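You operate a simulated robot arm through the tools that you are given. There is no shell and no other tool.

You are at the controls of a simulated robot arm. One attempt, no reset.

## Task
Sand both samples on the mat with 80 grit, then with 120 grit.
Fine: the blocks have their grit printed on; finish both samples with the first block before the second, and put each block back where it lay.

Only the result counts: the job must be done as asked and must still hold three seconds after the hand-in. Knocking over, shifting, dropping, spilling or breaking anything else fails it.

## Robot
A 7-joint arm with a two-finger parallel gripper, fixed in place. Base frame: the origin is at the foot of the arm, x ahead of it, y to its left, z up. Lengths are in cm, angles in degrees, forces in N, time in s.
Its first joint turns from -132.0 to 132.0 degrees. Payload 3.91 kg.
Tool frame: the origin (TCP) lies between the finger pads and is the grasp point; the fingertips stand 3 cm ahead of it; z points along the fingers, y is the line along which they close. Largest opening 11 cm; finger width 2, thickness 1; the body of the gripper, 4.8 by 11.2 cm, starts 5.5 cm behind the TCP.
Orientation is told as [roll, pitch, yaw] about the base's x, y, z axes, in that order, counted from this pose: with the fingers straight down and closing along the base's y, the tool's x points along the base's -x, its y along +y and its z along -z.

## Interface
- The arm moves only by the tool nudge_tool. Its argument "commands" is a list of rows, each a list of 7 numbers: the shift along the base's x, y, z in units of 20 mm (1.0 is 20 mm), then the turn, a rotation vector about the base's x, y, z in units of 8 degrees (1.0 is 8 degrees), then the opening, from 0 (shut) to 1 (fully open). In form: [[x, y, z, ax, ay, az, gripper], ...]. A call has 1 to 20 rows; each row shifts and turns the commanded pose from where the row before left it. A call with a number of a shift or a turn outside -1 to 1 is refused whole. A row lasts 0.2 s, in which the tool goes at most 5 cm and 8.6 degrees; a call with a longer step from one row to the next is refused whole, and so is a gripper value outside its range. A pose out of reach is approached as far as the arm can. The call stops where the force on the tool passes 40 N (or 10 N more than at its start, if that is more) or the arm is blocked; 0.2 s more then pass. Each finger travels about 10.8 cm/s and halts on what it meets, pressing with about 24 N; the grip force reading is that of the motor and also rises with nothing between the fingers. The clock runs only during rows and for 0.2 s after the last one: add rows that do not move to give the fingers time. The reply holds the time, the measured pose of the TCP, the force on the tool along the base axes, the opening and the grip force, in the units named above and with some noise, with the torque about the TCP (base axes, N m) and any sound that the robot's microphone picked up.
- Cameras (640 x 400 px; columns grow to the right, rows downward): "scene" is fixed at [40.12, 64.51, 158.86]; the picture's right is [0.41, 0.91, 0.00], its down [0.87, -0.39, -0.31] and it looks along [-0.28, 0.13, -0.95] (base axes); focal length 314 px, centre (320, 200). "wrist" rides on the gripper at [7.2, 1.7, -10.3] in the tool frame; the picture's right is [-0.23, 0.97, 0.00], its down [-0.76, -0.18, -0.62] and it looks along [-0.61, -0.14, 0.78] (tool axes); focal length 222 px, centre (320, 200). There is no depth. A picture from a camera that has moved, and an enlarged one, comes with that camera's place and axes in the base frame and with its lens. The place of the scene camera against the robot may be out by one fixed shift of up to 1.2 cm in any direction.
- grab_frame(camera): a new picture of that camera. The clock stands still meanwhile.
- close_up(camera, box): a new picture of the part [left, top, right, bottom] of that camera's present view, enlarged. The clock stands still meanwhile.
- hand_in(): hands the job in; it is judged then, once.

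Places have to be worked out from the pictures, the camera data and where the tool is seen. Open the gripper and draw the arm clear of the work before you hand the job in, unless the task says otherwise.

The tools are called after "Call:" by a JSON object that holds its "name" and its "arguments". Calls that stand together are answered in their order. nudge_tool: Moves the arm, as the interface text tells. Its arguments: {"type":"object","properties":{"commands":{"type":"array","items":{"type":"array","items":{"type":"number"}}}},"required":["commands"]} The other tools are called the same way: grab_frame (camera) takes a picture; close_up (camera, box) takes an enlarged picture of a part of a camera's view; hand_in () hands the job in.

At the start:

```text
clock: 0.0
eef_pos: [-4.01, 52.4, 108.1]
tcp_rot: [0.0, 0.0, 0.0]
ft_force: [0.1, 0.6, -0.2]
ft_torque: [-0.01, 0.01, -0.01]
grip_width: 11.02
gripper_force: 0.0
```

scene: 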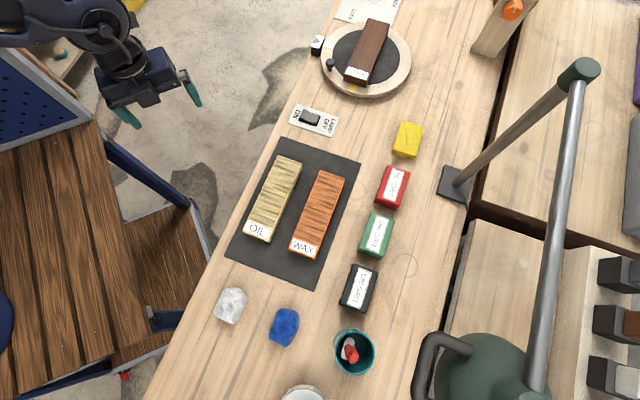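
wrist: 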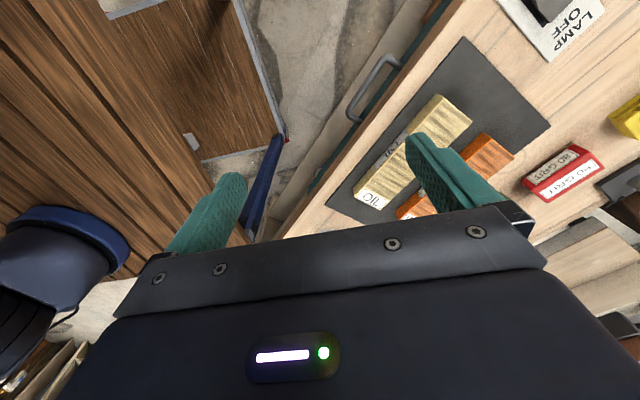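

I begin by looking closely at the mat, the blocks and the surroundings to read labels and locate things.

Call:
{"name": "close_up", "arguments": {"camera": "scene", "box": [220, 120, 440, 300]}}

Call:
{"name": "close_up", "arguments": {"camera": "scene", "box": [340, 110, 440, 320]}}

Call:
{"name": "close_up", "arguments": {"camera": "scene", "box": [280, 0, 440, 140]}}

Call:
{"name": "close_up", "arguments": {"camera": "wrist", "box": [320, 20, 640, 240]}}

```text
2.22 times, centred on (330, 210) of scene
camera zoom: at [40.12, 64.51, 158.86], right [0.41, 0.91, 0.0], down [0.87, -0.39, -0.31], along [-0.28, 0.13, -0.95], focal length 698 px, centre (298, 178)
```

zoom: 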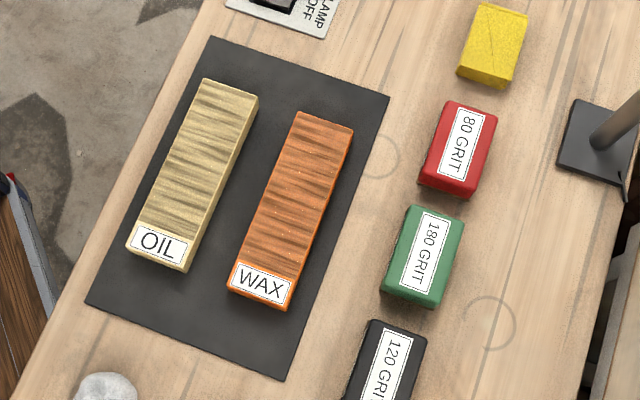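

```text
1.90 times, centred on (390, 215) of scene
camera zoom: at [40.12, 64.51, 158.86], right [0.41, 0.91, 0.0], down [0.87, -0.39, -0.31], along [-0.28, 0.13, -0.95], focal length 598 px, centre (187, 171)
```

zoom: 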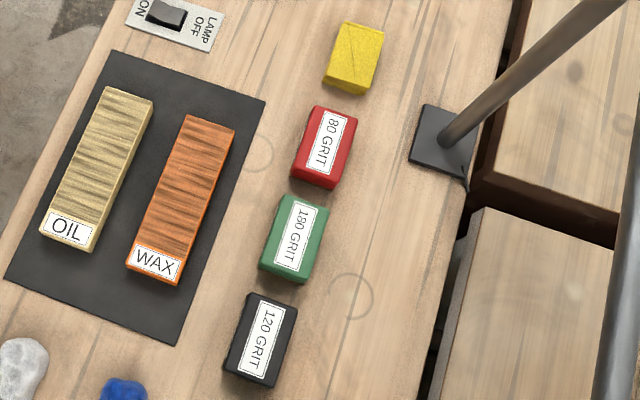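

```text
2.86 times, centred on (360, 70) of scene
camera zoom: at [40.12, 64.51, 158.86], right [0.41, 0.91, 0.0], down [0.87, -0.39, -0.31], along [-0.28, 0.13, -0.95], focal length 897 px, centre (206, 571)
```

zoom: 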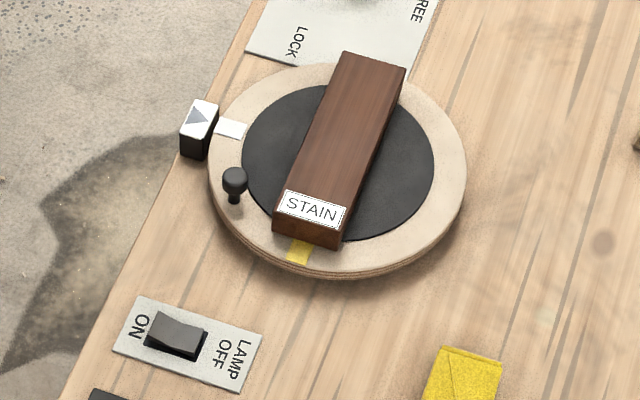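

```text
1.82 times, centred on (480, 130) of wrist
camera zoom: at [-11.17, 54.05, 118.62], right [0.23, 0.97, 0.0], down [0.76, -0.18, 0.62], along [0.61, -0.14, -0.78], focal length 404 px, centre (29, 327)
```

zoom: 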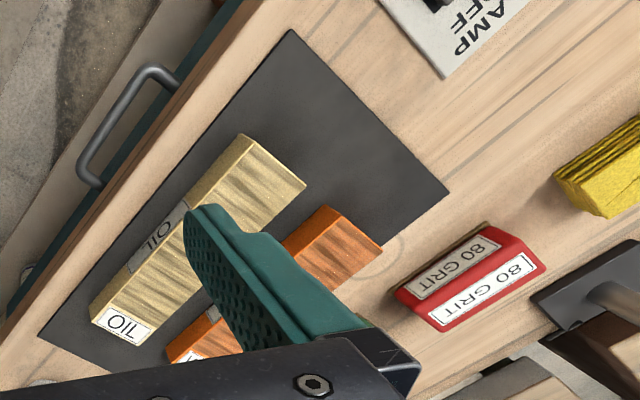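

Red is 80, black is 120, green 180. I estimate the table at z≈80 and block tops at z≈84, with the 80 block near (22, 94) and the 120 block near (41, 74). The samples and blocks run along about 135°, so I turn the tool by -45° at a safe height and move over the mat for a better look.

Call:
{"name": "nudge_tool", "arguments": {"commands": [[0.6, 0.5, 0, 0, 0, -0.5625, 1], [0.6, 0.5, 0, 0, 0, -0.5625, 1], [0.6, 0.5, 0, 0, 0, -0.5625, 1], [0.6, 0.5, 0, 0, 0, -0.5625, 1], [0.6, 0.5, 0, 0, 0, -0.5625, 1], [0.6, 0.5, 0, 0, 0, -0.5625, 1], [0.6, 0.5, 0, 0, 0, -0.5625, 1], [0.6, 0.5, 0, 0, 0, -0.5625, 1], [0.6, 0.5, 0, 0, 0, -0.5625, 1], [0.6, 0.5, 0, 0, 0, -0.5625, 1]]}}

```text
clock: 2.2
eef_pos: [8.01, 62.4, 108.06]
tcp_rot: [0.0, 0.0, -45.1]
ft_force: [-0.1, -0.5, -0.5]
ft_torque: [0.0, -0.01, -0.03]
grip_width: 11.01
gripper_force: 0.0
```

The tool is at (8, 62.4, 108) with yaw -45. I take pictures from both cameras.

Call:
{"name": "grab_frame", "arguments": {"camera": "wrist"}}

Call:
{"name": "grab_frame", "arguments": {"camera": "scene"}}

```text
taken
camera wrist: at [4.12, 68.65, 118.56], right [0.85, 0.53, 0.0], down [0.41, -0.66, 0.62], along [0.33, -0.53, -0.78], focal length 222 px, centre (320, 200)
```

wrist: 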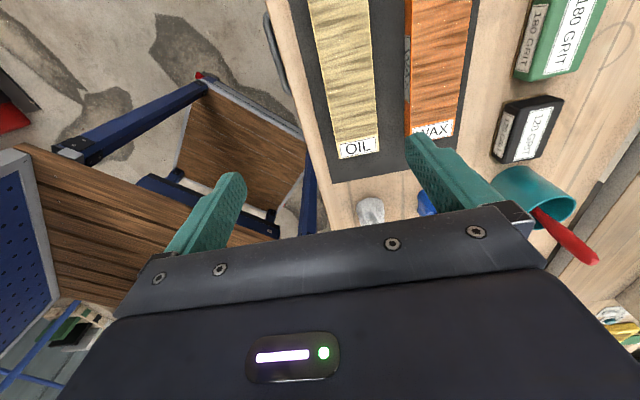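

```text
taken
```

scene: 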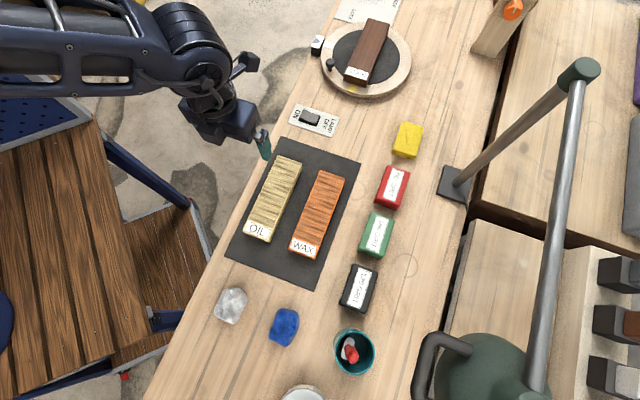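

The orientation lines up with the samples. I move partway toward the 80 grit block to view the blocks and the lamp from closer.

Call:
{"name": "nudge_tool", "arguments": {"commands": [[0.4, 0.9, 0, 0, 0, 0, 1], [0.4, 0.9, 0, 0, 0, 0, 1], [0.4, 0.9, 0, 0, 0, 0, 1], [0.4, 0.9, 0, 0, 0, 0, 1], [0.4, 0.9, 0, 0, 0, 0, 1], [0.4, 0.9, 0, 0, 0, 0, 1], [0.4, 0.9, 0, 0, 0, 0, 1], [0.4, 0.9, 0, 0, 0, 0, 1], [0.4, 0.9, 0, 0, 0, 0, 1], [0.4, 0.9, 0, 0, 0, 0, 1]]}}

Call:
{"name": "grab_frame", "arguments": {"camera": "wrist"}}

Call:
{"name": "grab_frame", "arguments": {"camera": "scene"}}

```text
clock: 4.4
eef_pos: [16.17, 80.44, 108.07]
tcp_rot: [-0.1, -0.1, -44.9]
ft_force: [0.0, -0.4, -0.1]
ft_torque: [-0.01, -0.03, 0.0]
grip_width: 11.01
gripper_force: 0.0
```

```text
taken
camera wrist: at [12.13, 86.72, 118.6], right [0.85, 0.53, 0.0], down [0.41, -0.66, 0.62], along [0.33, -0.53, -0.78], focal length 222 px, centre (320, 200)
```

wrist: 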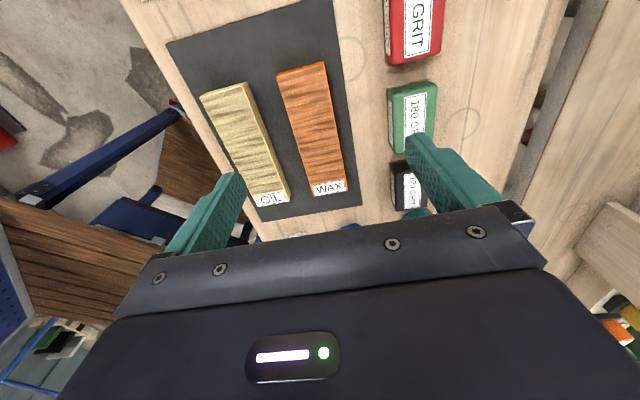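

```text
taken
```

scene: 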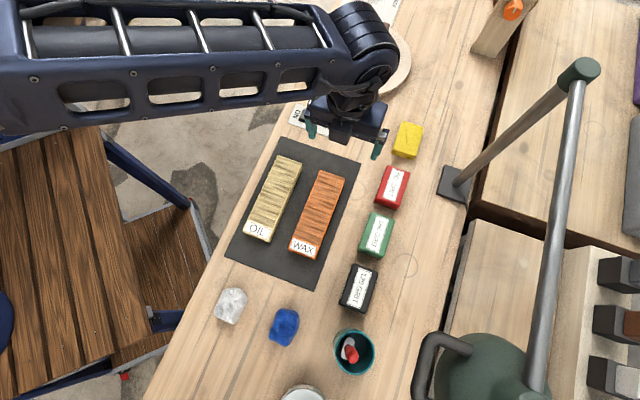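

The tool appears where predicted in the scene, so the scene calibration is good. Next I go above the 80 grit block at about z=97 for an accurate wrist view.

Call:
{"name": "nudge_tool", "arguments": {"commands": [[0.36, 0.85, -0.7, 0, 0, 0, 1], [0.36, 0.85, -0.7, 0, 0, 0, 1], [0.36, 0.85, -0.7, 0, 0, 0, 1], [0.36, 0.85, -0.7, 0, 0, 0, 1], [0.36, 0.85, -0.7, 0, 0, 0, 1], [0.36, 0.85, -0.7, 0, 0, 0, 1], [0.36, 0.85, -0.7, 0, 0, 0, 1], [0.36, 0.85, -0.7, 0, 0, 0, 1]]}}

Call:
{"name": "grab_frame", "arguments": {"camera": "wrist"}}

Call:
{"name": "grab_frame", "arguments": {"camera": "scene"}}

```text
clock: 6.2
eef_pos: [21.87, 93.99, 97.1]
tcp_rot: [0.1, 0.0, -45.0]
ft_force: [0.4, 0.4, 1.1]
ft_torque: [0.0, -0.02, 0.02]
grip_width: 10.98
gripper_force: 0.0
```

```text
taken
camera wrist: at [17.89, 100.23, 107.51], right [0.85, 0.53, 0.0], down [0.41, -0.67, 0.62], along [0.33, -0.53, -0.78], focal length 222 px, centre (320, 200)
```

wrist: 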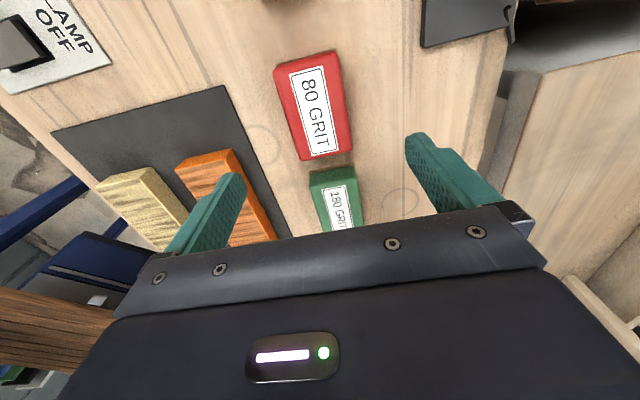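

```text
taken
```

scene: 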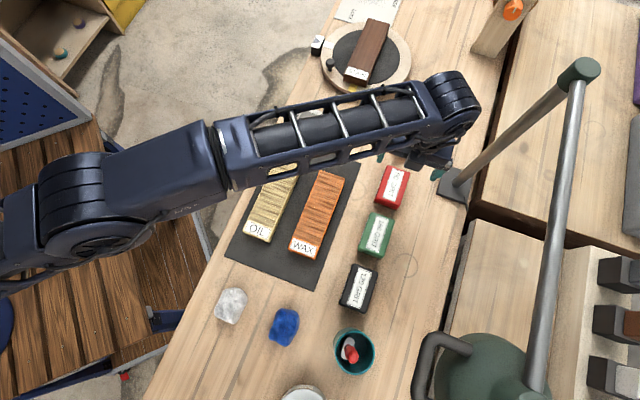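

The 80 block is visible ahead of the image centre. I zoom in to get its corner pixels.

Call:
{"name": "close_up", "arguments": {"camera": "wrist", "box": [230, 30, 390, 180]}}

Call:
{"name": "close_up", "arguments": {"camera": "scene", "box": [340, 150, 420, 320]}}

```text
2.67 times, centred on (310, 105) of wrist
camera zoom: at [17.89, 100.23, 107.51], right [0.85, 0.53, 0.0], down [0.41, -0.67, 0.62], along [0.33, -0.53, -0.78], focal length 592 px, centre (347, 453)
```

zoom: 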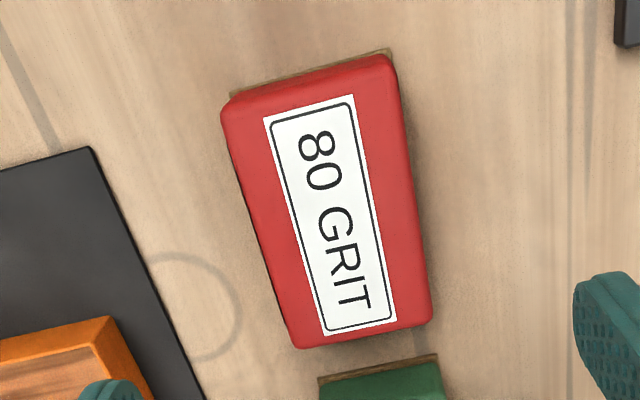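

```text
2.35 times, centred on (380, 235) of scene
camera zoom: at [40.12, 64.51, 158.86], right [0.41, 0.91, 0.0], down [0.87, -0.39, -0.31], along [-0.28, 0.13, -0.95], focal length 739 px, centre (179, 118)
```

zoom: 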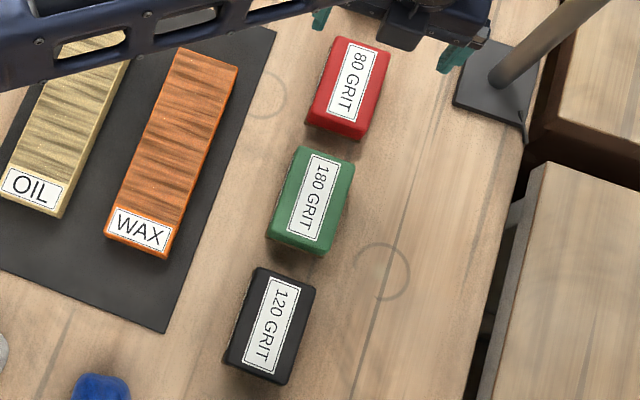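

From the wrist view I get the 80 block centre at about (21.6, 93.7), top z≈84, size about 10 x 6, aligned at 135°. The table is near z=80. I descend to just above the block top and check alignment.

Call:
{"name": "nudge_tool", "arguments": {"commands": [[-0.13, -0.14, -0.9, 0, 0, 0, 1], [0, 0, -1, 0, 0, 0, 1], [0, 0, -1, 0, 0, 0, 1], [0, 0, -1, 0, 0, 0, 1], [0, 0, -0.7, 0, 0, 0, 1]]}}

Call:
{"name": "grab_frame", "arguments": {"camera": "wrist"}}

Call:
{"name": "grab_frame", "arguments": {"camera": "scene"}}

```text
clock: 7.4
eef_pos: [21.6, 93.64, 87.72]
tcp_rot: [0.0, 0.0, -45.1]
ft_force: [-0.5, -0.2, 0.8]
ft_torque: [-0.02, -0.02, 0.0]
grip_width: 11.0
gripper_force: 0.1
```

```text
taken
camera wrist: at [17.64, 99.98, 98.15], right [0.85, 0.53, 0.0], down [0.41, -0.66, 0.62], along [0.33, -0.53, -0.78], focal length 222 px, centre (320, 200)
```

wrist: 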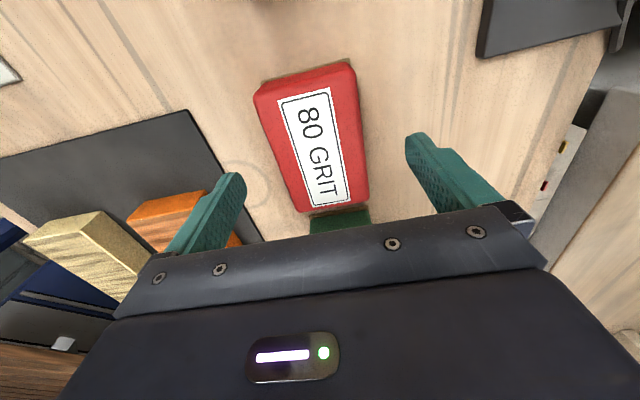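

```text
taken
```

scene: 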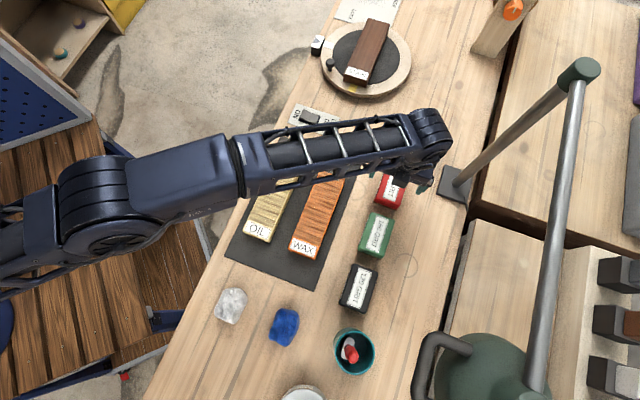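

Re-measured block centre is (21.6, 93.8), and the tool sits squarely over it with clearance on both sides. I descend to TCP z≈83.7 and check forces.

Call:
{"name": "nudge_tool", "arguments": {"commands": [[0, 0.04, -0.8, 0, 0, 0, 1], [0, 0, -0.7, 0, 0, 0, 1], [0, 0, -0.5, 0, 0, 0, 1], [0, 0, 0, 0, 0, 0, 1]]}}

Call:
{"name": "grab_frame", "arguments": {"camera": "wrist"}}

```text
clock: 8.4
eef_pos: [21.53, 93.93, 83.83]
tcp_rot: [0.0, 0.0, -45.0]
ft_force: [-0.4, -0.4, 0.9]
ft_torque: [0.04, 0.01, 0.03]
grip_width: 11.03
gripper_force: 0.1
```

```text
taken
camera wrist: at [17.56, 100.15, 94.24], right [0.85, 0.53, 0.0], down [0.41, -0.66, 0.62], along [0.33, -0.53, -0.78], focal length 222 px, centre (320, 200)
```

wrist: 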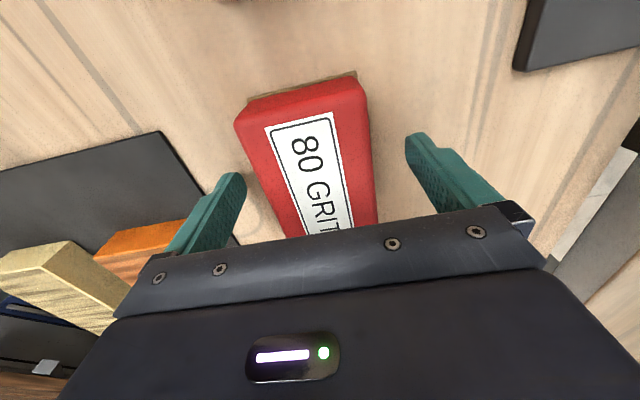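

No contact, and the block lies between the fingers. I close the gripper gently.

Call:
{"name": "nudge_tool", "arguments": {"commands": [[0, 0, 0, 0, 0, 0, 0.75], [0, 0, 0, 0, 0, 0, 0.6], [0, 0, 0, 0, 0, 0, 0.54], [0, 0, 0, 0, 0, 0, 0.48], [0, 0, 0, 0, 0, 0, 0.4], [0, 0, 0, 0, 0, 0, 0.4]]}}

Call:
{"name": "grab_frame", "arguments": {"camera": "wrist"}}

```text
clock: 9.8
eef_pos: [21.53, 93.81, 83.68]
tcp_rot: [0.0, 0.0, -45.1]
ft_force: [-0.4, -0.9, 0.6]
ft_torque: [0.04, 0.01, 0.03]
grip_width: 6.46
gripper_force: 24.3
```

```text
taken
camera wrist: at [17.57, 100.14, 94.24], right [0.85, 0.53, 0.0], down [0.41, -0.66, 0.62], along [0.33, -0.53, -0.78], focal length 222 px, centre (320, 200)
```

wrist: 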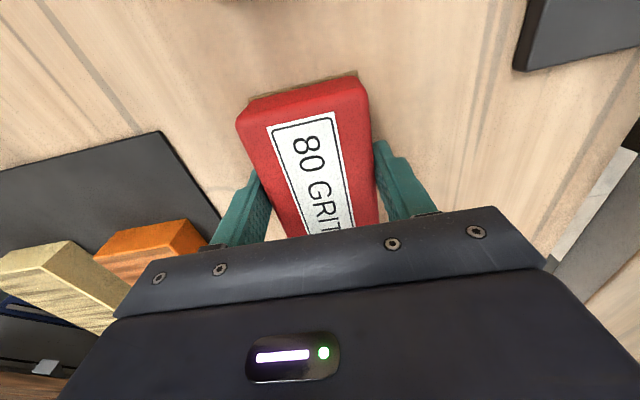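

The block is gripped (width 6.46, force 24 N) with the commanded pose about (21.5, 93.8, 83.7), which I note for the return. I lift it straight up.

Call:
{"name": "nudge_tool", "arguments": {"commands": [[0, 0, 0.4, 0, 0, 0, 0.4], [0, 0, 0.6, 0, 0, 0, 0.4], [0, 0, 1, 0, 0, 0, 0.4], [0, 0, 1, 0, 0, 0, 0.4], [0, 0, 1, 0, 0, 0, 0.4], [0, 0, 1, 0, 0, 0, 0.4], [0, 0, 1, 0, 0, 0, 0.4]]}}

Call:
{"name": "grab_frame", "arguments": {"camera": "wrist"}}

Call:
{"name": "grab_frame", "arguments": {"camera": "scene"}}

```text
clock: 11.4
eef_pos: [21.59, 93.7, 95.8]
tcp_rot: [0.0, 0.0, -45.0]
ft_force: [0.4, -0.1, -2.3]
ft_torque: [-0.02, 0.0, 0.01]
grip_width: 6.48
gripper_force: 24.0
```

```text
taken
camera wrist: at [17.6, 100.04, 106.25], right [0.85, 0.53, 0.0], down [0.41, -0.66, 0.62], along [0.33, -0.53, -0.78], focal length 222 px, centre (320, 200)
```

wrist: 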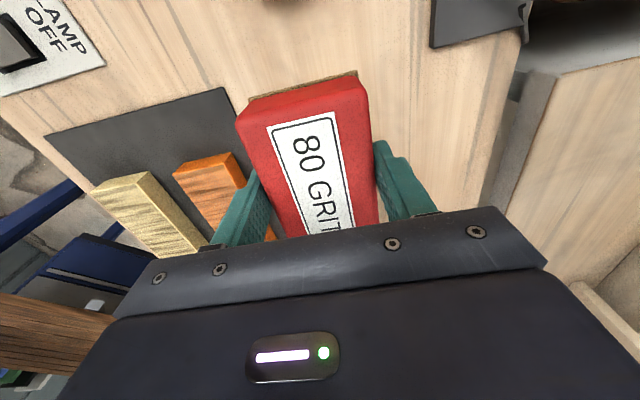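

```text
taken
```

scene: 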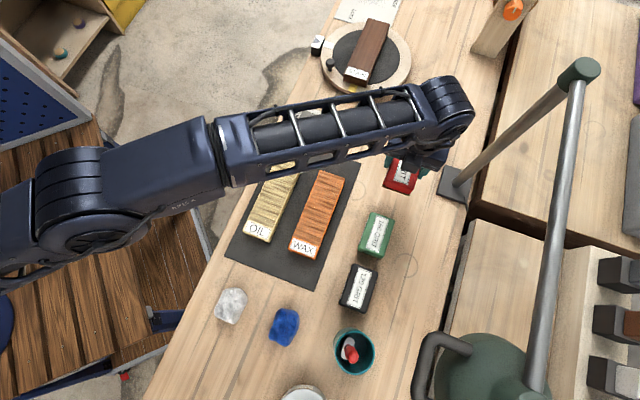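

The block is held (about 2.3 N). I carry it above the WAX sample centre, estimated at (20.2, 73.0).

Call:
{"name": "nudge_tool", "arguments": {"commands": [[-0.058, -0.943, 0, 0, 0, 0, 0.4], [-0.058, -0.943, 0, 0, 0, 0, 0.4], [-0.058, -0.943, 0, 0, 0, 0, 0.4], [-0.058, -0.943, 0, 0, 0, 0, 0.4], [-0.058, -0.943, 0, 0, 0, 0, 0.4], [-0.058, -0.943, 0, 0, 0, 0, 0.4], [-0.058, -0.943, 0, 0, 0, 0, 0.4], [-0.058, -0.943, 0, 0, 0, 0, 0.4], [-0.058, -0.943, 0, 0, 0, 0, 0.4], [-0.058, -0.943, 0, 0, 0, 0, 0.4], [-0.058, -0.943, 0, 0, 0, 0, 0.4]]}}

Call:
{"name": "grab_frame", "arguments": {"camera": "wrist"}}

Call:
{"name": "grab_frame", "arguments": {"camera": "scene"}}

```text
clock: 13.8
eef_pos: [20.3, 73.04, 95.67]
tcp_rot: [0.0, 0.1, -45.1]
ft_force: [-0.2, 0.5, -1.8]
ft_torque: [-0.02, 0.02, -0.02]
grip_width: 6.46
gripper_force: 23.9
```

```text
taken
camera wrist: at [16.32, 79.32, 106.12], right [0.85, 0.53, 0.0], down [0.41, -0.66, 0.62], along [0.33, -0.53, -0.78], focal length 222 px, centre (320, 200)
```

wrist: 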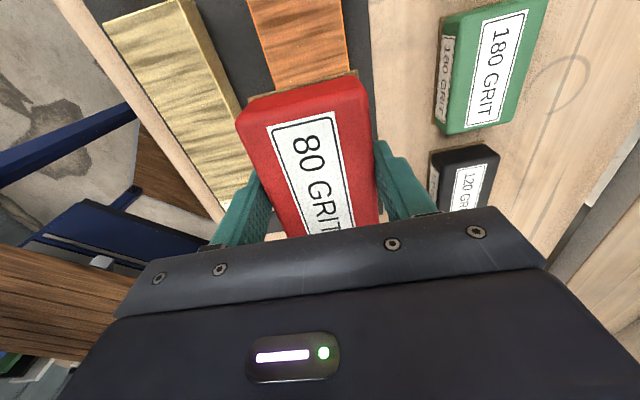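

```text
taken
```

scene: 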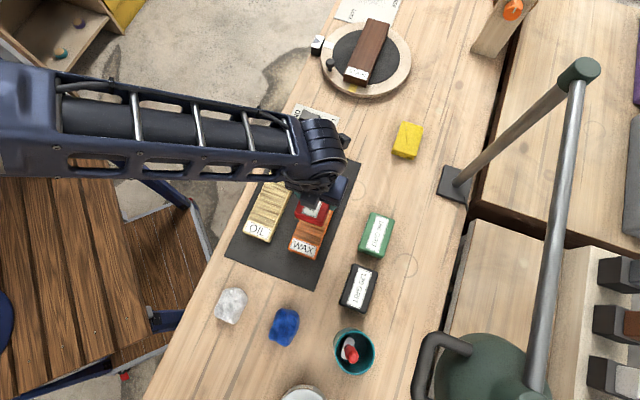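

The block is laterally centred over WAX (sample edges at w≈62.4 and 69.5, tool at w=66.0). I descend to about 1.7 cm above expected contact.

Call:
{"name": "nudge_tool", "arguments": {"commands": [[0, 0, -1, 0, 0, 0, 0.4], [0, 0, -1, 0, 0, 0, 0.4], [0, 0, -1, 0, 0, 0, 0.4], [0, 0, -0.85, 0, 0, 0, 0.4], [0, 0, 0, 0, 0, 0, 0.4]]}}

Call:
{"name": "close_up", "arguments": {"camera": "scene", "box": [230, 130, 390, 290]}}

Call:
{"name": "grab_frame", "arguments": {"camera": "wrist"}}

```text
clock: 15.0
eef_pos: [20.31, 72.99, 88.08]
tcp_rot: [0.0, 0.0, -45.0]
ft_force: [0.3, 0.3, -1.4]
ft_torque: [-0.02, 0.03, -0.02]
grip_width: 6.47
gripper_force: 24.0
```

```text
2.50 times, centred on (310, 210) of scene
camera zoom: at [40.12, 64.51, 158.86], right [0.41, 0.91, 0.0], down [0.87, -0.39, -0.31], along [-0.28, 0.13, -0.95], focal length 785 px, centre (345, 175)
```

zoom: 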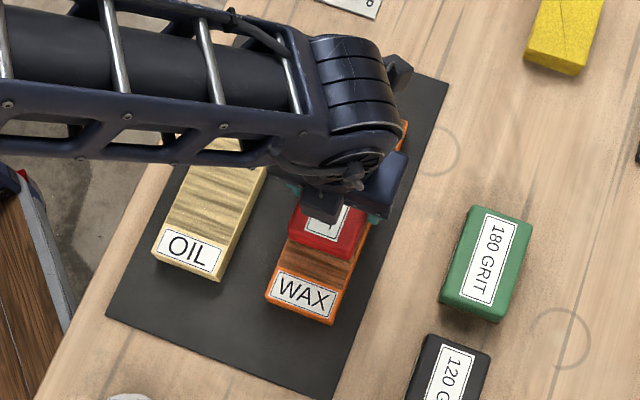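

```text
taken
camera wrist: at [16.3, 79.34, 98.48], right [0.85, 0.53, 0.0], down [0.41, -0.66, 0.62], along [0.33, -0.53, -0.78], focal length 222 px, centre (320, 200)
```

wrist: 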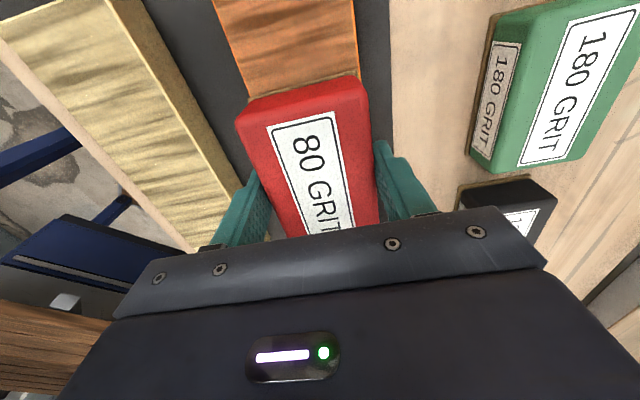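

Well aligned. I lower slowly, watching the force.

Call:
{"name": "nudge_tool", "arguments": {"commands": [[0, 0, -0.2, 0, 0, 0, 0.4], [0, 0, -0.2, 0, 0, 0, 0.4], [0, 0, -0.15, 0, 0, 0, 0.4], [0, 0, 0, 0, 0, 0, 0.4]]}}

```text
clock: 16.0
eef_pos: [20.33, 73.01, 87.27]
tcp_rot: [0.2, 0.0, -45.0]
ft_force: [-1.7, -4.3, 35.0]
ft_torque: [-0.23, 0.13, 0.0]
grip_width: 6.47
gripper_force: 24.3
```

Contact came earlier than expected, with 35 N at commanded z 86.9. I ease off by about 2.4 mm to get light pressure.

Call:
{"name": "nudge_tool", "arguments": {"commands": [[0, 0, 0.12, 0, 0, 0, 0.4], [0, 0, 0, 0, 0, 0, 0.4]]}}

```text
clock: 16.6
eef_pos: [20.34, 73.03, 87.2]
tcp_rot: [0.1, 0.0, -45.1]
ft_force: [-1.6, 9.2, 14.8]
ft_torque: [0.82, 0.16, -0.02]
grip_width: 6.45
gripper_force: 23.6
```

Vertical force is down to 15 N, with some lateral load. I hold still briefly to see whether it settles.

Call:
{"name": "nudge_tool", "arguments": {"commands": [[0, 0, 0, 0, 0, 0, 0.4], [0, 0, 0, 0, 0, 0, 0.4]]}}

Call:
{"name": "close_up", "arguments": {"camera": "scene", "box": [230, 130, 390, 290]}}

Call:
{"name": "grab_frame", "arguments": {"camera": "wrist"}}

```text
clock: 17.2
eef_pos: [20.35, 72.96, 87.19]
tcp_rot: [0.1, 0.0, -45.0]
ft_force: [-3.1, 8.4, 12.8]
ft_torque: [0.7, 0.09, 0.04]
grip_width: 6.48
gripper_force: 24.2
```

```text
2.50 times, centred on (310, 210) of scene
camera zoom: at [40.12, 64.51, 158.86], right [0.41, 0.91, 0.0], down [0.87, -0.39, -0.31], along [-0.28, 0.13, -0.95], focal length 785 px, centre (345, 175)
```

zoom: 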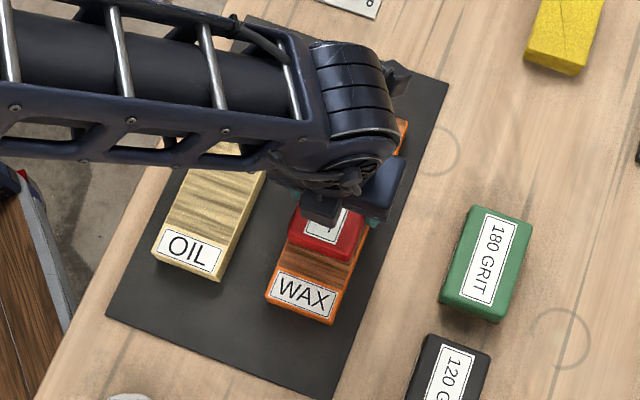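

```text
taken
camera wrist: at [16.32, 79.22, 97.6], right [0.85, 0.53, 0.0], down [0.41, -0.66, 0.62], along [0.33, -0.53, -0.78], focal length 222 px, centre (320, 200)
```

wrist: 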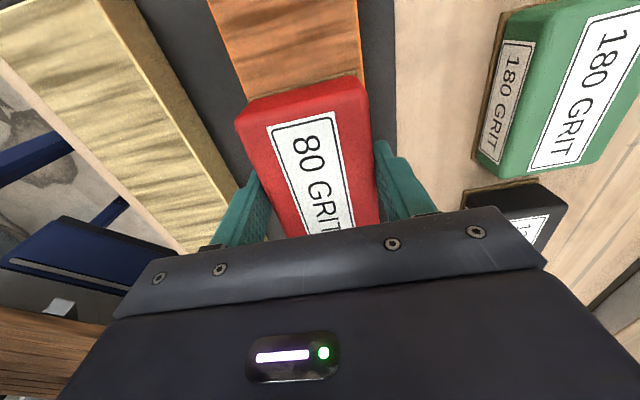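

The block rests on WAX with about 13 N. I make a first slow stroke of 6 cm toward the label end along (0.707, -0.707).

Call:
{"name": "nudge_tool", "arguments": {"commands": [[0.265, -0.265, 0, 0, 0, 0, 0.4], [0.265, -0.265, 0, 0, 0, 0, 0.4], [0.265, -0.265, 0, 0, 0, 0, 0.4], [0.265, -0.265, 0, 0, 0, 0, 0.4], [0.265, -0.265, 0, 0, 0, 0, 0.4], [0.265, -0.265, 0, 0, 0, 0, 0.4], [0.265, -0.265, 0, 0, 0, 0, 0.4], [0.265, -0.265, 0, 0, 0, 0, 0.4]]}}

Call:
{"name": "close_up", "arguments": {"camera": "scene", "box": [230, 130, 390, 290]}}

Call:
{"name": "grab_frame", "arguments": {"camera": "wrist"}}

```text
clock: 19.0
eef_pos: [24.51, 68.73, 87.16]
tcp_rot: [0.1, 0.0, -45.0]
ft_force: [0.1, 0.2, -1.1]
ft_torque: [-0.03, 0.0, 0.02]
grip_width: 6.5
gripper_force: 23.6
```

```text
2.50 times, centred on (310, 210) of scene
camera zoom: at [40.12, 64.51, 158.86], right [0.41, 0.91, 0.0], down [0.87, -0.39, -0.31], along [-0.28, 0.13, -0.95], focal length 785 px, centre (345, 175)
```

zoom: 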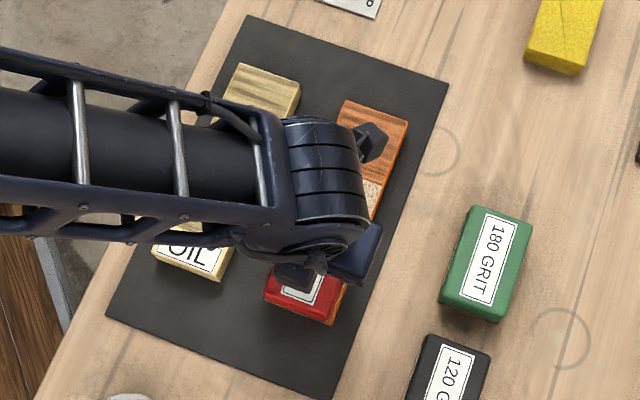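

```text
taken
camera wrist: at [20.62, 75.09, 97.62], right [0.85, 0.53, 0.0], down [0.41, -0.66, 0.62], along [0.33, -0.53, -0.78], focal length 222 px, centre (320, 200)
```

wrist: 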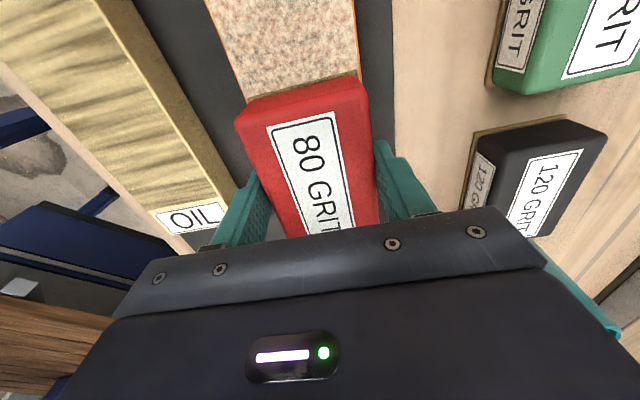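

The stroke works: the sanded area shows a light speckled texture. But the force dropped to zero (just lost contact), so I lower by 1 mm steps to regain pressure.

Call:
{"name": "nudge_tool", "arguments": {"commands": [[0, 0, -0.05, 0, 0, 0, 0.4], [0, 0, -0.02, 0, 0, 0, 0.4], [0, 0, 0, 0, 0, 0, 0.4]]}}

```text
clock: 19.8
eef_pos: [24.45, 68.83, 87.03]
tcp_rot: [0.1, 0.0, -45.0]
ft_force: [0.7, -2.5, 14.1]
ft_torque: [-0.47, -0.14, 0.06]
grip_width: 6.47
gripper_force: 24.0
```

Contact restored at 14 N. I extend 0.5 cm to the label end, then stroke back along the whole sample.

Call:
{"name": "nudge_tool", "arguments": {"commands": [[0.18, -0.18, 0, 0, 0, 0, 0.4], [-0.264, 0.264, 0, 0, 0, 0, 0.4], [-0.264, 0.264, 0, 0, 0, 0, 0.4], [-0.264, 0.264, 0, 0, 0, 0, 0.4], [-0.264, 0.264, 0, 0, 0, 0, 0.4], [-0.264, 0.264, 0, 0, 0, 0, 0.4], [-0.264, 0.264, 0, 0, 0, 0, 0.4], [-0.264, 0.264, 0, 0, 0, 0, 0.4], [-0.264, 0.264, 0, 0, 0, 0, 0.4], [-0.264, 0.264, 0, 0, 0, 0, 0.4]]}}

Call:
{"name": "close_up", "arguments": {"camera": "scene", "box": [230, 130, 390, 290]}}

```text
clock: 22.0
eef_pos: [20.07, 73.31, 87.08]
tcp_rot: [0.1, 0.0, -45.1]
ft_force: [2.9, -3.6, 4.0]
ft_torque: [0.06, -0.03, 0.03]
grip_width: 6.47
gripper_force: 23.6
```

```text
2.50 times, centred on (310, 210) of scene
camera zoom: at [40.12, 64.51, 158.86], right [0.41, 0.91, 0.0], down [0.87, -0.39, -0.31], along [-0.28, 0.13, -0.95], focal length 785 px, centre (345, 175)
```

zoom: 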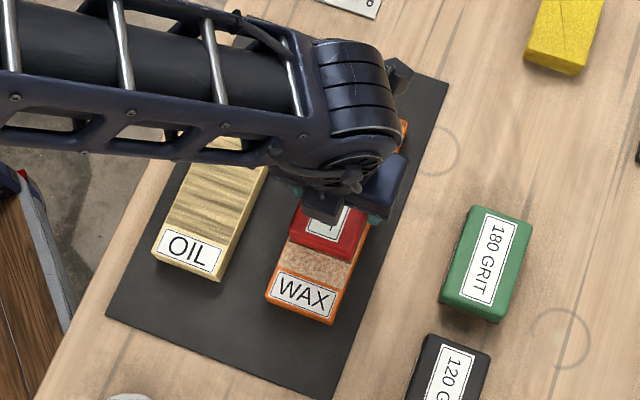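

The area up to the label is sanded. Force is 4 N, so I add a bit of pressure and continue to the far end.

Call:
{"name": "nudge_tool", "arguments": {"commands": [[-0.264, 0.264, -0.03, 0, 0, 0, 0.4], [-0.264, 0.264, 0, 0, 0, 0, 0.4], [-0.264, 0.264, 0, 0, 0, 0, 0.4], [-0.264, 0.264, 0, 0, 0, 0, 0.4], [-0.264, 0.264, 0, 0, 0, 0, 0.4], [-0.264, 0.264, 0, 0, 0, 0, 0.4], [-0.264, 0.264, 0, 0, 0, 0, 0.4], [-0.264, 0.264, 0, 0, 0, 0, 0.4]]}}

Call:
{"name": "close_up", "arguments": {"camera": "scene", "box": [230, 130, 390, 290]}}

Call:
{"name": "grab_frame", "arguments": {"camera": "wrist"}}

```text
clock: 23.8
eef_pos: [15.92, 77.41, 87.11]
tcp_rot: [0.0, 0.0, -45.1]
ft_force: [6.8, -4.0, 8.2]
ft_torque: [-0.08, -0.1, 0.04]
grip_width: 6.47
gripper_force: 24.1
```

```text
2.50 times, centred on (310, 210) of scene
camera zoom: at [40.12, 64.51, 158.86], right [0.41, 0.91, 0.0], down [0.87, -0.39, -0.31], along [-0.28, 0.13, -0.95], focal length 785 px, centre (345, 175)
```

zoom: 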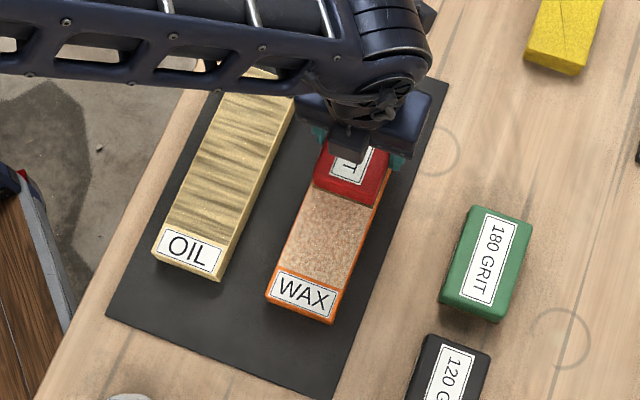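

```text
taken
camera wrist: at [11.99, 83.72, 97.53], right [0.85, 0.53, 0.0], down [0.41, -0.66, 0.62], along [0.33, -0.53, -0.78], focal length 222 px, centre (320, 200)
```

wrist: 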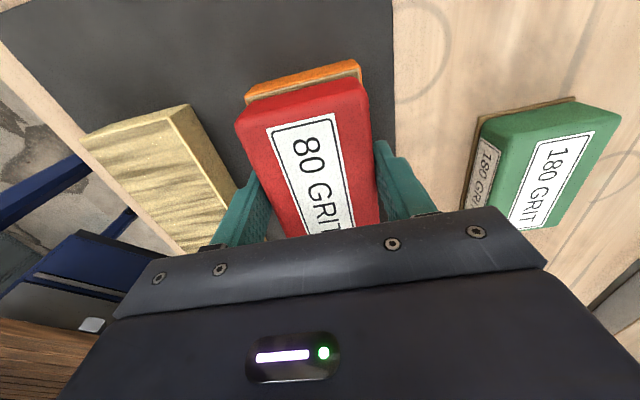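

Most of WAX is now uniformly sanded. I zoom in on the far end to see whether the block reaches the edge.

Call:
{"name": "close_up", "arguments": {"camera": "wrist", "box": [220, 40, 400, 150]}}

Call:
{"name": "close_up", "arguments": {"camera": "scene", "box": [290, 180, 350, 270]}}

```text
3.56 times, centred on (310, 95) of wrist
camera zoom: at [11.99, 83.72, 97.53], right [0.85, 0.53, 0.0], down [0.41, -0.66, 0.62], along [0.33, -0.53, -0.78], focal length 790 px, centre (356, 573)
```

zoom: 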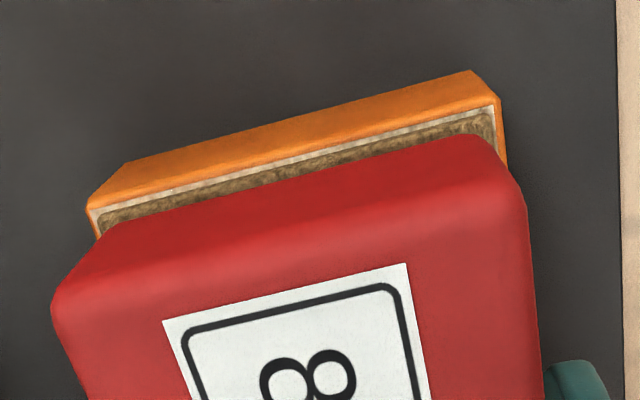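

```text
4.44 times, centred on (320, 225) of scene
camera zoom: at [40.12, 64.51, 158.86], right [0.41, 0.91, 0.0], down [0.87, -0.39, -0.31], along [-0.28, 0.13, -0.95], focal length 1395 px, centre (320, 89)
```

zoom: 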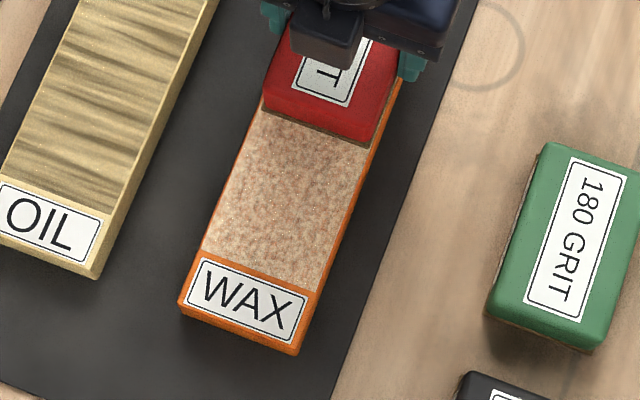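

The block overlaps the far end of the sanding zone, and the zone excludes the label and a thin border. I make another full stroke to the label and check it.

Call:
{"name": "nudge_tool", "arguments": {"commands": [[0.26, -0.26, -0.02, 0, 0, 0, 0.4], [0.26, -0.26, 0, 0, 0, 0, 0.4], [0.26, -0.26, 0, 0, 0, 0, 0.4], [0.26, -0.26, 0, 0, 0, 0, 0.4], [0.26, -0.26, 0, 0, 0, 0, 0.4], [0.26, -0.26, 0, 0, 0, 0, 0.4], [0.26, -0.26, 0, 0, 0, 0, 0.4], [0.26, -0.26, 0, 0, 0, 0, 0.4], [0.26, -0.26, 0, 0, 0, 0, 0.4], [0.26, -0.26, 0, 0, 0, 0, 0.4], [0.26, -0.26, 0, 0, 0, 0, 0.4], [0.26, -0.26, 0, 0, 0, 0, 0.4], [0.26, -0.26, 0, 0, 0, 0, 0.4]]}}

Call:
{"name": "close_up", "arguments": {"camera": "scene", "box": [230, 130, 390, 290]}}

Call:
{"name": "grab_frame", "arguments": {"camera": "wrist"}}

```text
clock: 26.6
eef_pos: [22.71, 70.68, 86.9]
tcp_rot: [0.2, 0.0, -44.9]
ft_force: [-12.9, 13.9, 25.6]
ft_torque: [0.06, 0.06, -0.05]
grip_width: 6.5
gripper_force: 24.0
```

```text
2.50 times, centred on (310, 210) of scene
camera zoom: at [40.12, 64.51, 158.86], right [0.41, 0.91, 0.0], down [0.87, -0.39, -0.31], along [-0.28, 0.13, -0.95], focal length 785 px, centre (345, 175)
```

zoom: 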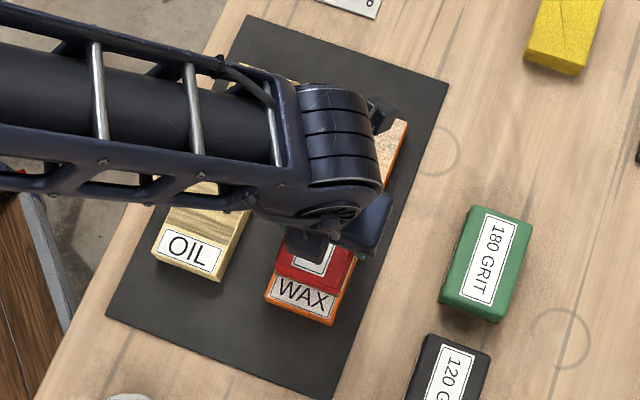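

```text
taken
camera wrist: at [18.68, 76.94, 97.38], right [0.85, 0.53, 0.0], down [0.41, -0.66, 0.62], along [0.33, -0.53, -0.78], focal length 222 px, centre (320, 200)
```

wrist: 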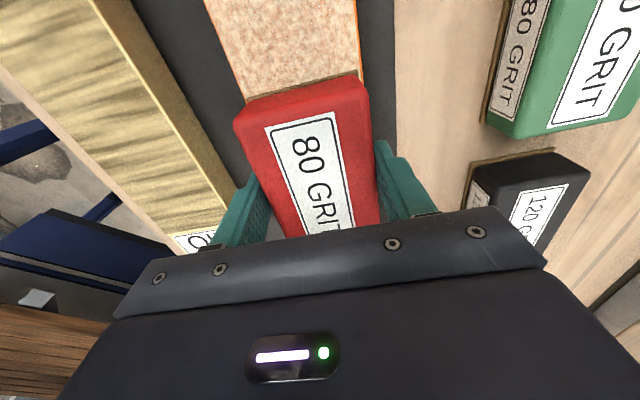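

Force rose to about 26 N with 19 N friction, so I ease off by lifting, then carry the block to the OIL sample (centre estimated near (11.7, 64.6)).

Call:
{"name": "nudge_tool", "arguments": {"commands": [[0, 0, 0.5, 0, 0, 0, 0.4], [0, 0, 1, 0, 0, 0, 0.4], [0, 0, 1, 0, 0, 0, 0.4], [-0.9, -0.5, 0.5, 0, 0, 0, 0.4], [-0.9, -0.5, 0, 0, 0, 0, 0.4], [-0.9, -0.5, 0, 0, 0, 0, 0.4], [-0.9, -0.5, 0, 0, 0, 0, 0.4], [-0.9, -0.5, 0, 0, 0, 0, 0.4], [-0.9, -0.5, 0, 0, 0, 0, 0.4], [0, 0, 0, 0, 0, 0, 0.4]]}}

Call:
{"name": "close_up", "arguments": {"camera": "scene", "box": [230, 130, 390, 290]}}

Call:
{"name": "grab_frame", "arguments": {"camera": "wrist"}}

```text
clock: 28.8
eef_pos: [11.61, 64.63, 92.82]
tcp_rot: [0.0, 0.0, -45.0]
ft_force: [-0.7, 0.4, -1.6]
ft_torque: [-0.02, 0.01, 0.02]
grip_width: 6.48
gripper_force: 24.0
```

```text
2.50 times, centred on (310, 210) of scene
camera zoom: at [40.12, 64.51, 158.86], right [0.41, 0.91, 0.0], down [0.87, -0.39, -0.31], along [-0.28, 0.13, -0.95], focal length 785 px, centre (345, 175)
```

zoom: 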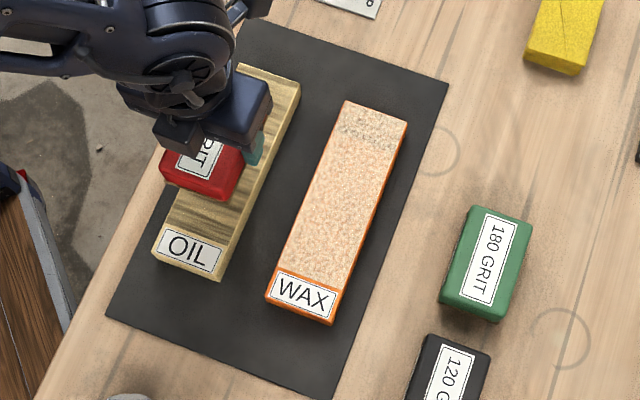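

```text
taken
camera wrist: at [7.83, 70.9, 103.25], right [0.85, 0.53, 0.0], down [0.41, -0.66, 0.62], along [0.33, -0.53, -0.78], focal length 222 px, centre (320, 200)
```

wrist: 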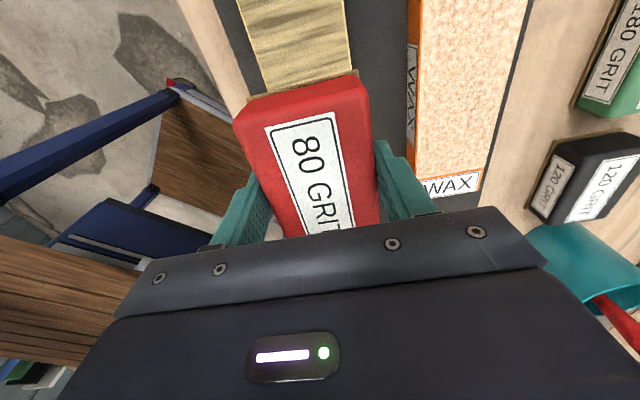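

WAX looks sanded throughout, but there is a greyish band near its far end. I zoom in on it.

Call:
{"name": "close_up", "arguments": {"camera": "scene", "box": [290, 165, 350, 215]}}

Call:
{"name": "close_up", "arguments": {"camera": "scene", "box": [280, 205, 345, 265]}}

Call:
{"name": "close_up", "arguments": {"camera": "wrist", "box": [220, 0, 420, 120]}}

```text
8.00 times, centred on (320, 190) of scene
camera zoom: at [40.12, 64.51, 158.86], right [0.41, 0.91, 0.0], down [0.87, -0.39, -0.31], along [-0.28, 0.13, -0.95], focal length 2512 px, centre (320, 280)
```

zoom: 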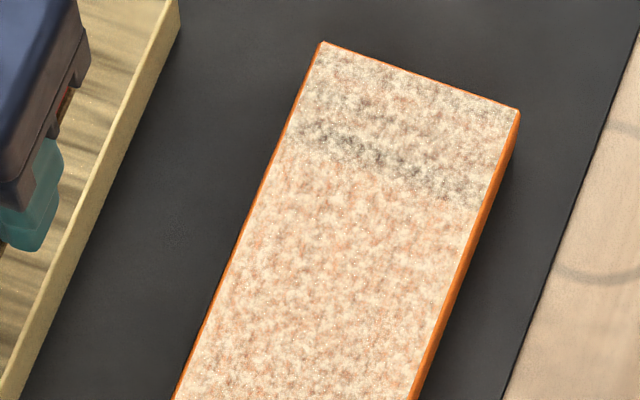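

```text
6.67 times, centred on (312, 235) of scene
camera zoom: at [40.12, 64.51, 158.86], right [0.41, 0.91, 0.0], down [0.87, -0.39, -0.31], along [-0.28, 0.13, -0.95], focal length 2093 px, centre (370, -33)
```

zoom: 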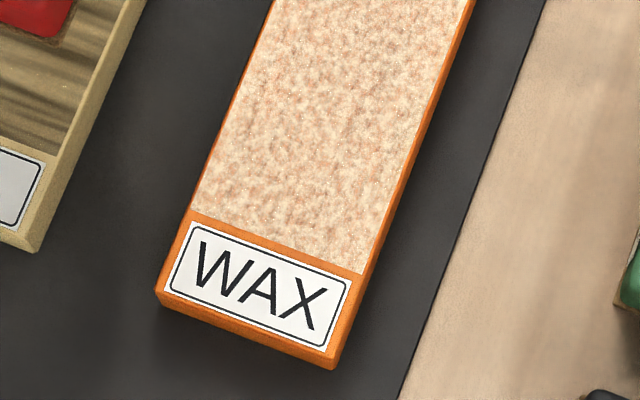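

```text
3.20 times, centred on (320, 60) of wrist
camera zoom: at [7.83, 70.9, 103.25], right [0.85, 0.53, 0.0], down [0.41, -0.66, 0.62], along [0.33, -0.53, -0.78], focal length 711 px, centre (320, 648)
```

zoom: 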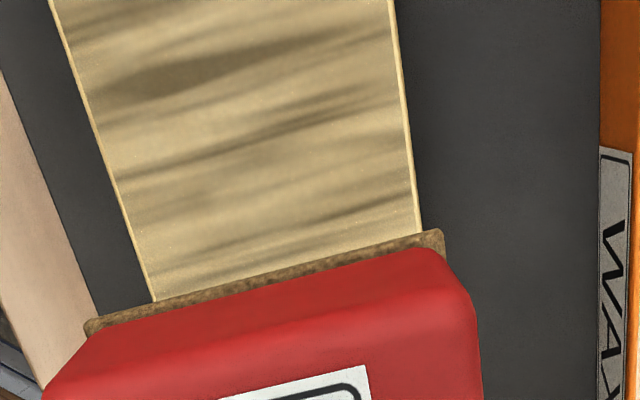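

The far end of WAX got less sanding (darker marks remain), so I will revisit WAX with 80 grit and overhang the end more. The tool is centred over OIL (w 53.9 vs 54.0), so I lower here now.

Call:
{"name": "nudge_tool", "arguments": {"commands": [[0, 0, -1, 0, 0, 0, 0.4], [0, 0, -1, 0, 0, 0, 0.4], [0, 0, -0.5, 0, 0, 0, 0.4], [0, 0, -0.1, 0, 0, 0, 0.4], [0, 0, 0, 0, 0, 0, 0.4]]}}

```text
clock: 30.0
eef_pos: [11.89, 64.57, 87.83]
tcp_rot: [0.1, 0.1, -45.0]
ft_force: [1.2, -0.4, -1.9]
ft_torque: [0.02, -0.03, 0.0]
grip_width: 6.48
gripper_force: 23.9
```

Still free at z 87.8. I lower in small steps.

Call:
{"name": "nudge_tool", "arguments": {"commands": [[0, 0, -0.15, 0, 0, 0, 0.4], [0, 0, -0.1, 0, 0, 0, 0.4], [0, 0, -0.05, 0, 0, 0, 0.4], [0, 0, 0, 0, 0, 0, 0.4]]}}

```text
clock: 31.0
eef_pos: [11.83, 64.67, 87.02]
tcp_rot: [0.0, 0.0, -45.0]
ft_force: [0.8, 0.0, -1.4]
ft_torque: [-0.01, 0.01, -0.02]
grip_width: 6.47
gripper_force: 24.1
```

Call:
{"name": "nudge_tool", "arguments": {"commands": [[0, 0, -0.05, 0, 0, 0, 0.4], [0, 0, -0.04, 0, 0, 0, 0.4], [0, 0, 0, 0, 0, 0, 0.4]]}}

```text
clock: 31.8
eef_pos: [11.84, 64.64, 87.04]
tcp_rot: [0.0, 0.0, -45.0]
ft_force: [0.5, -0.3, -2.4]
ft_torque: [0.02, 0.02, 0.01]
grip_width: 6.47
gripper_force: 24.1
```

Still no contact at commanded 86.9. I keep lowering by small steps.

Call:
{"name": "nudge_tool", "arguments": {"commands": [[0, 0, -0.05, 0, 0, 0, 0.4], [0, 0, -0.05, 0, 0, 0, 0.4], [0, 0, 0, 0, 0, 0, 0.4]]}}

```text
clock: 32.6
eef_pos: [11.89, 64.62, 87.01]
tcp_rot: [0.1, 0.1, -45.0]
ft_force: [-1.3, 3.2, 18.4]
ft_torque: [-0.61, -0.4, 0.05]
grip_width: 6.5
gripper_force: 23.6
```

Contact on OIL with 18 N. I stroke 6.3 cm toward the label end.

Call:
{"name": "nudge_tool", "arguments": {"commands": [[0.28, -0.28, 0, 0, 0, 0, 0.4], [0.28, -0.28, 0, 0, 0, 0, 0.4], [0.28, -0.28, 0, 0, 0, 0, 0.4], [0.28, -0.28, 0, 0, 0, 0, 0.4], [0.28, -0.28, 0, 0, 0, 0, 0.4], [0.28, -0.28, 0, 0, 0, 0, 0.4], [0.28, -0.28, 0, 0, 0, 0, 0.4], [0.28, -0.28, 0, 0, 0, 0, 0.4]]}}

Call:
{"name": "close_up", "arguments": {"camera": "scene", "box": [230, 130, 390, 290]}}

Call:
{"name": "grab_frame", "arguments": {"camera": "wrist"}}

```text
clock: 34.4
eef_pos: [16.29, 60.25, 86.86]
tcp_rot: [0.1, 0.0, -45.0]
ft_force: [-12.1, 10.7, 24.0]
ft_torque: [0.19, 0.28, -0.05]
grip_width: 6.47
gripper_force: 23.6
```

```text
2.50 times, centred on (310, 210) of scene
camera zoom: at [40.12, 64.51, 158.86], right [0.41, 0.91, 0.0], down [0.87, -0.39, -0.31], along [-0.28, 0.13, -0.95], focal length 785 px, centre (345, 175)
```

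zoom: 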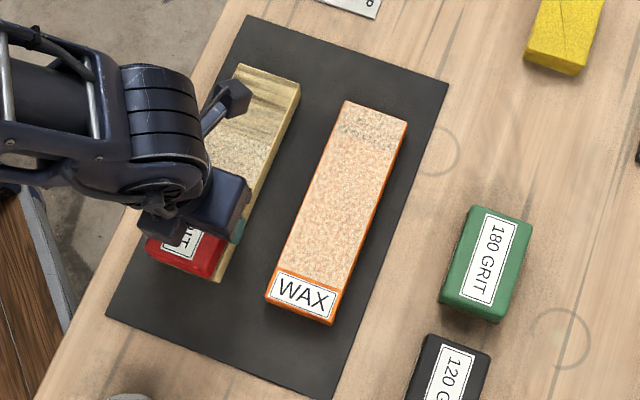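

```text
taken
camera wrist: at [12.35, 66.47, 97.3], right [0.85, 0.53, 0.0], down [0.41, -0.66, 0.62], along [0.33, -0.53, -0.78], focal length 222 px, centre (320, 200)
```

wrist: 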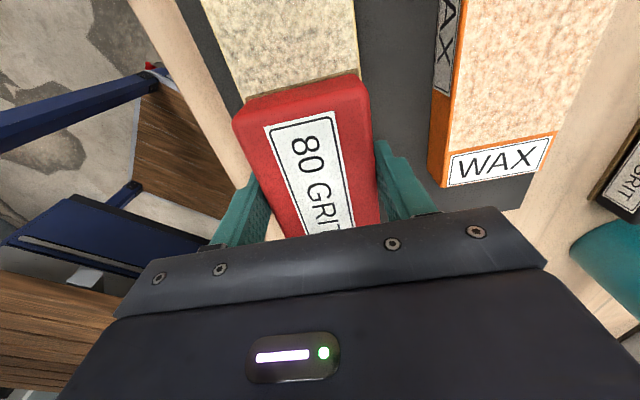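

OIL sands cleanly. Now I stroke back toward the far end.

Call:
{"name": "nudge_tool", "arguments": {"commands": [[-0.262, 0.262, 0, 0, 0, 0, 0.4], [-0.262, 0.262, 0, 0, 0, 0, 0.4], [-0.262, 0.262, 0, 0, 0, 0, 0.4], [-0.262, 0.262, 0, 0, 0, 0, 0.4], [-0.262, 0.262, 0, 0, 0, 0, 0.4], [-0.262, 0.262, 0, 0, 0, 0, 0.4], [-0.262, 0.262, 0, 0, 0, 0, 0.4], [-0.262, 0.262, 0, 0, 0, 0, 0.4], [-0.262, 0.262, 0, 0, 0, 0, 0.4], [-0.262, 0.262, 0, 0, 0, 0, 0.4]]}}

```text
clock: 36.6
eef_pos: [11.16, 65.32, 86.68]
tcp_rot: [0.0, 0.0, -45.0]
ft_force: [4.6, -4.6, 5.4]
ft_torque: [-0.51, -0.28, 0.06]
grip_width: 6.5
gripper_force: 24.3
```

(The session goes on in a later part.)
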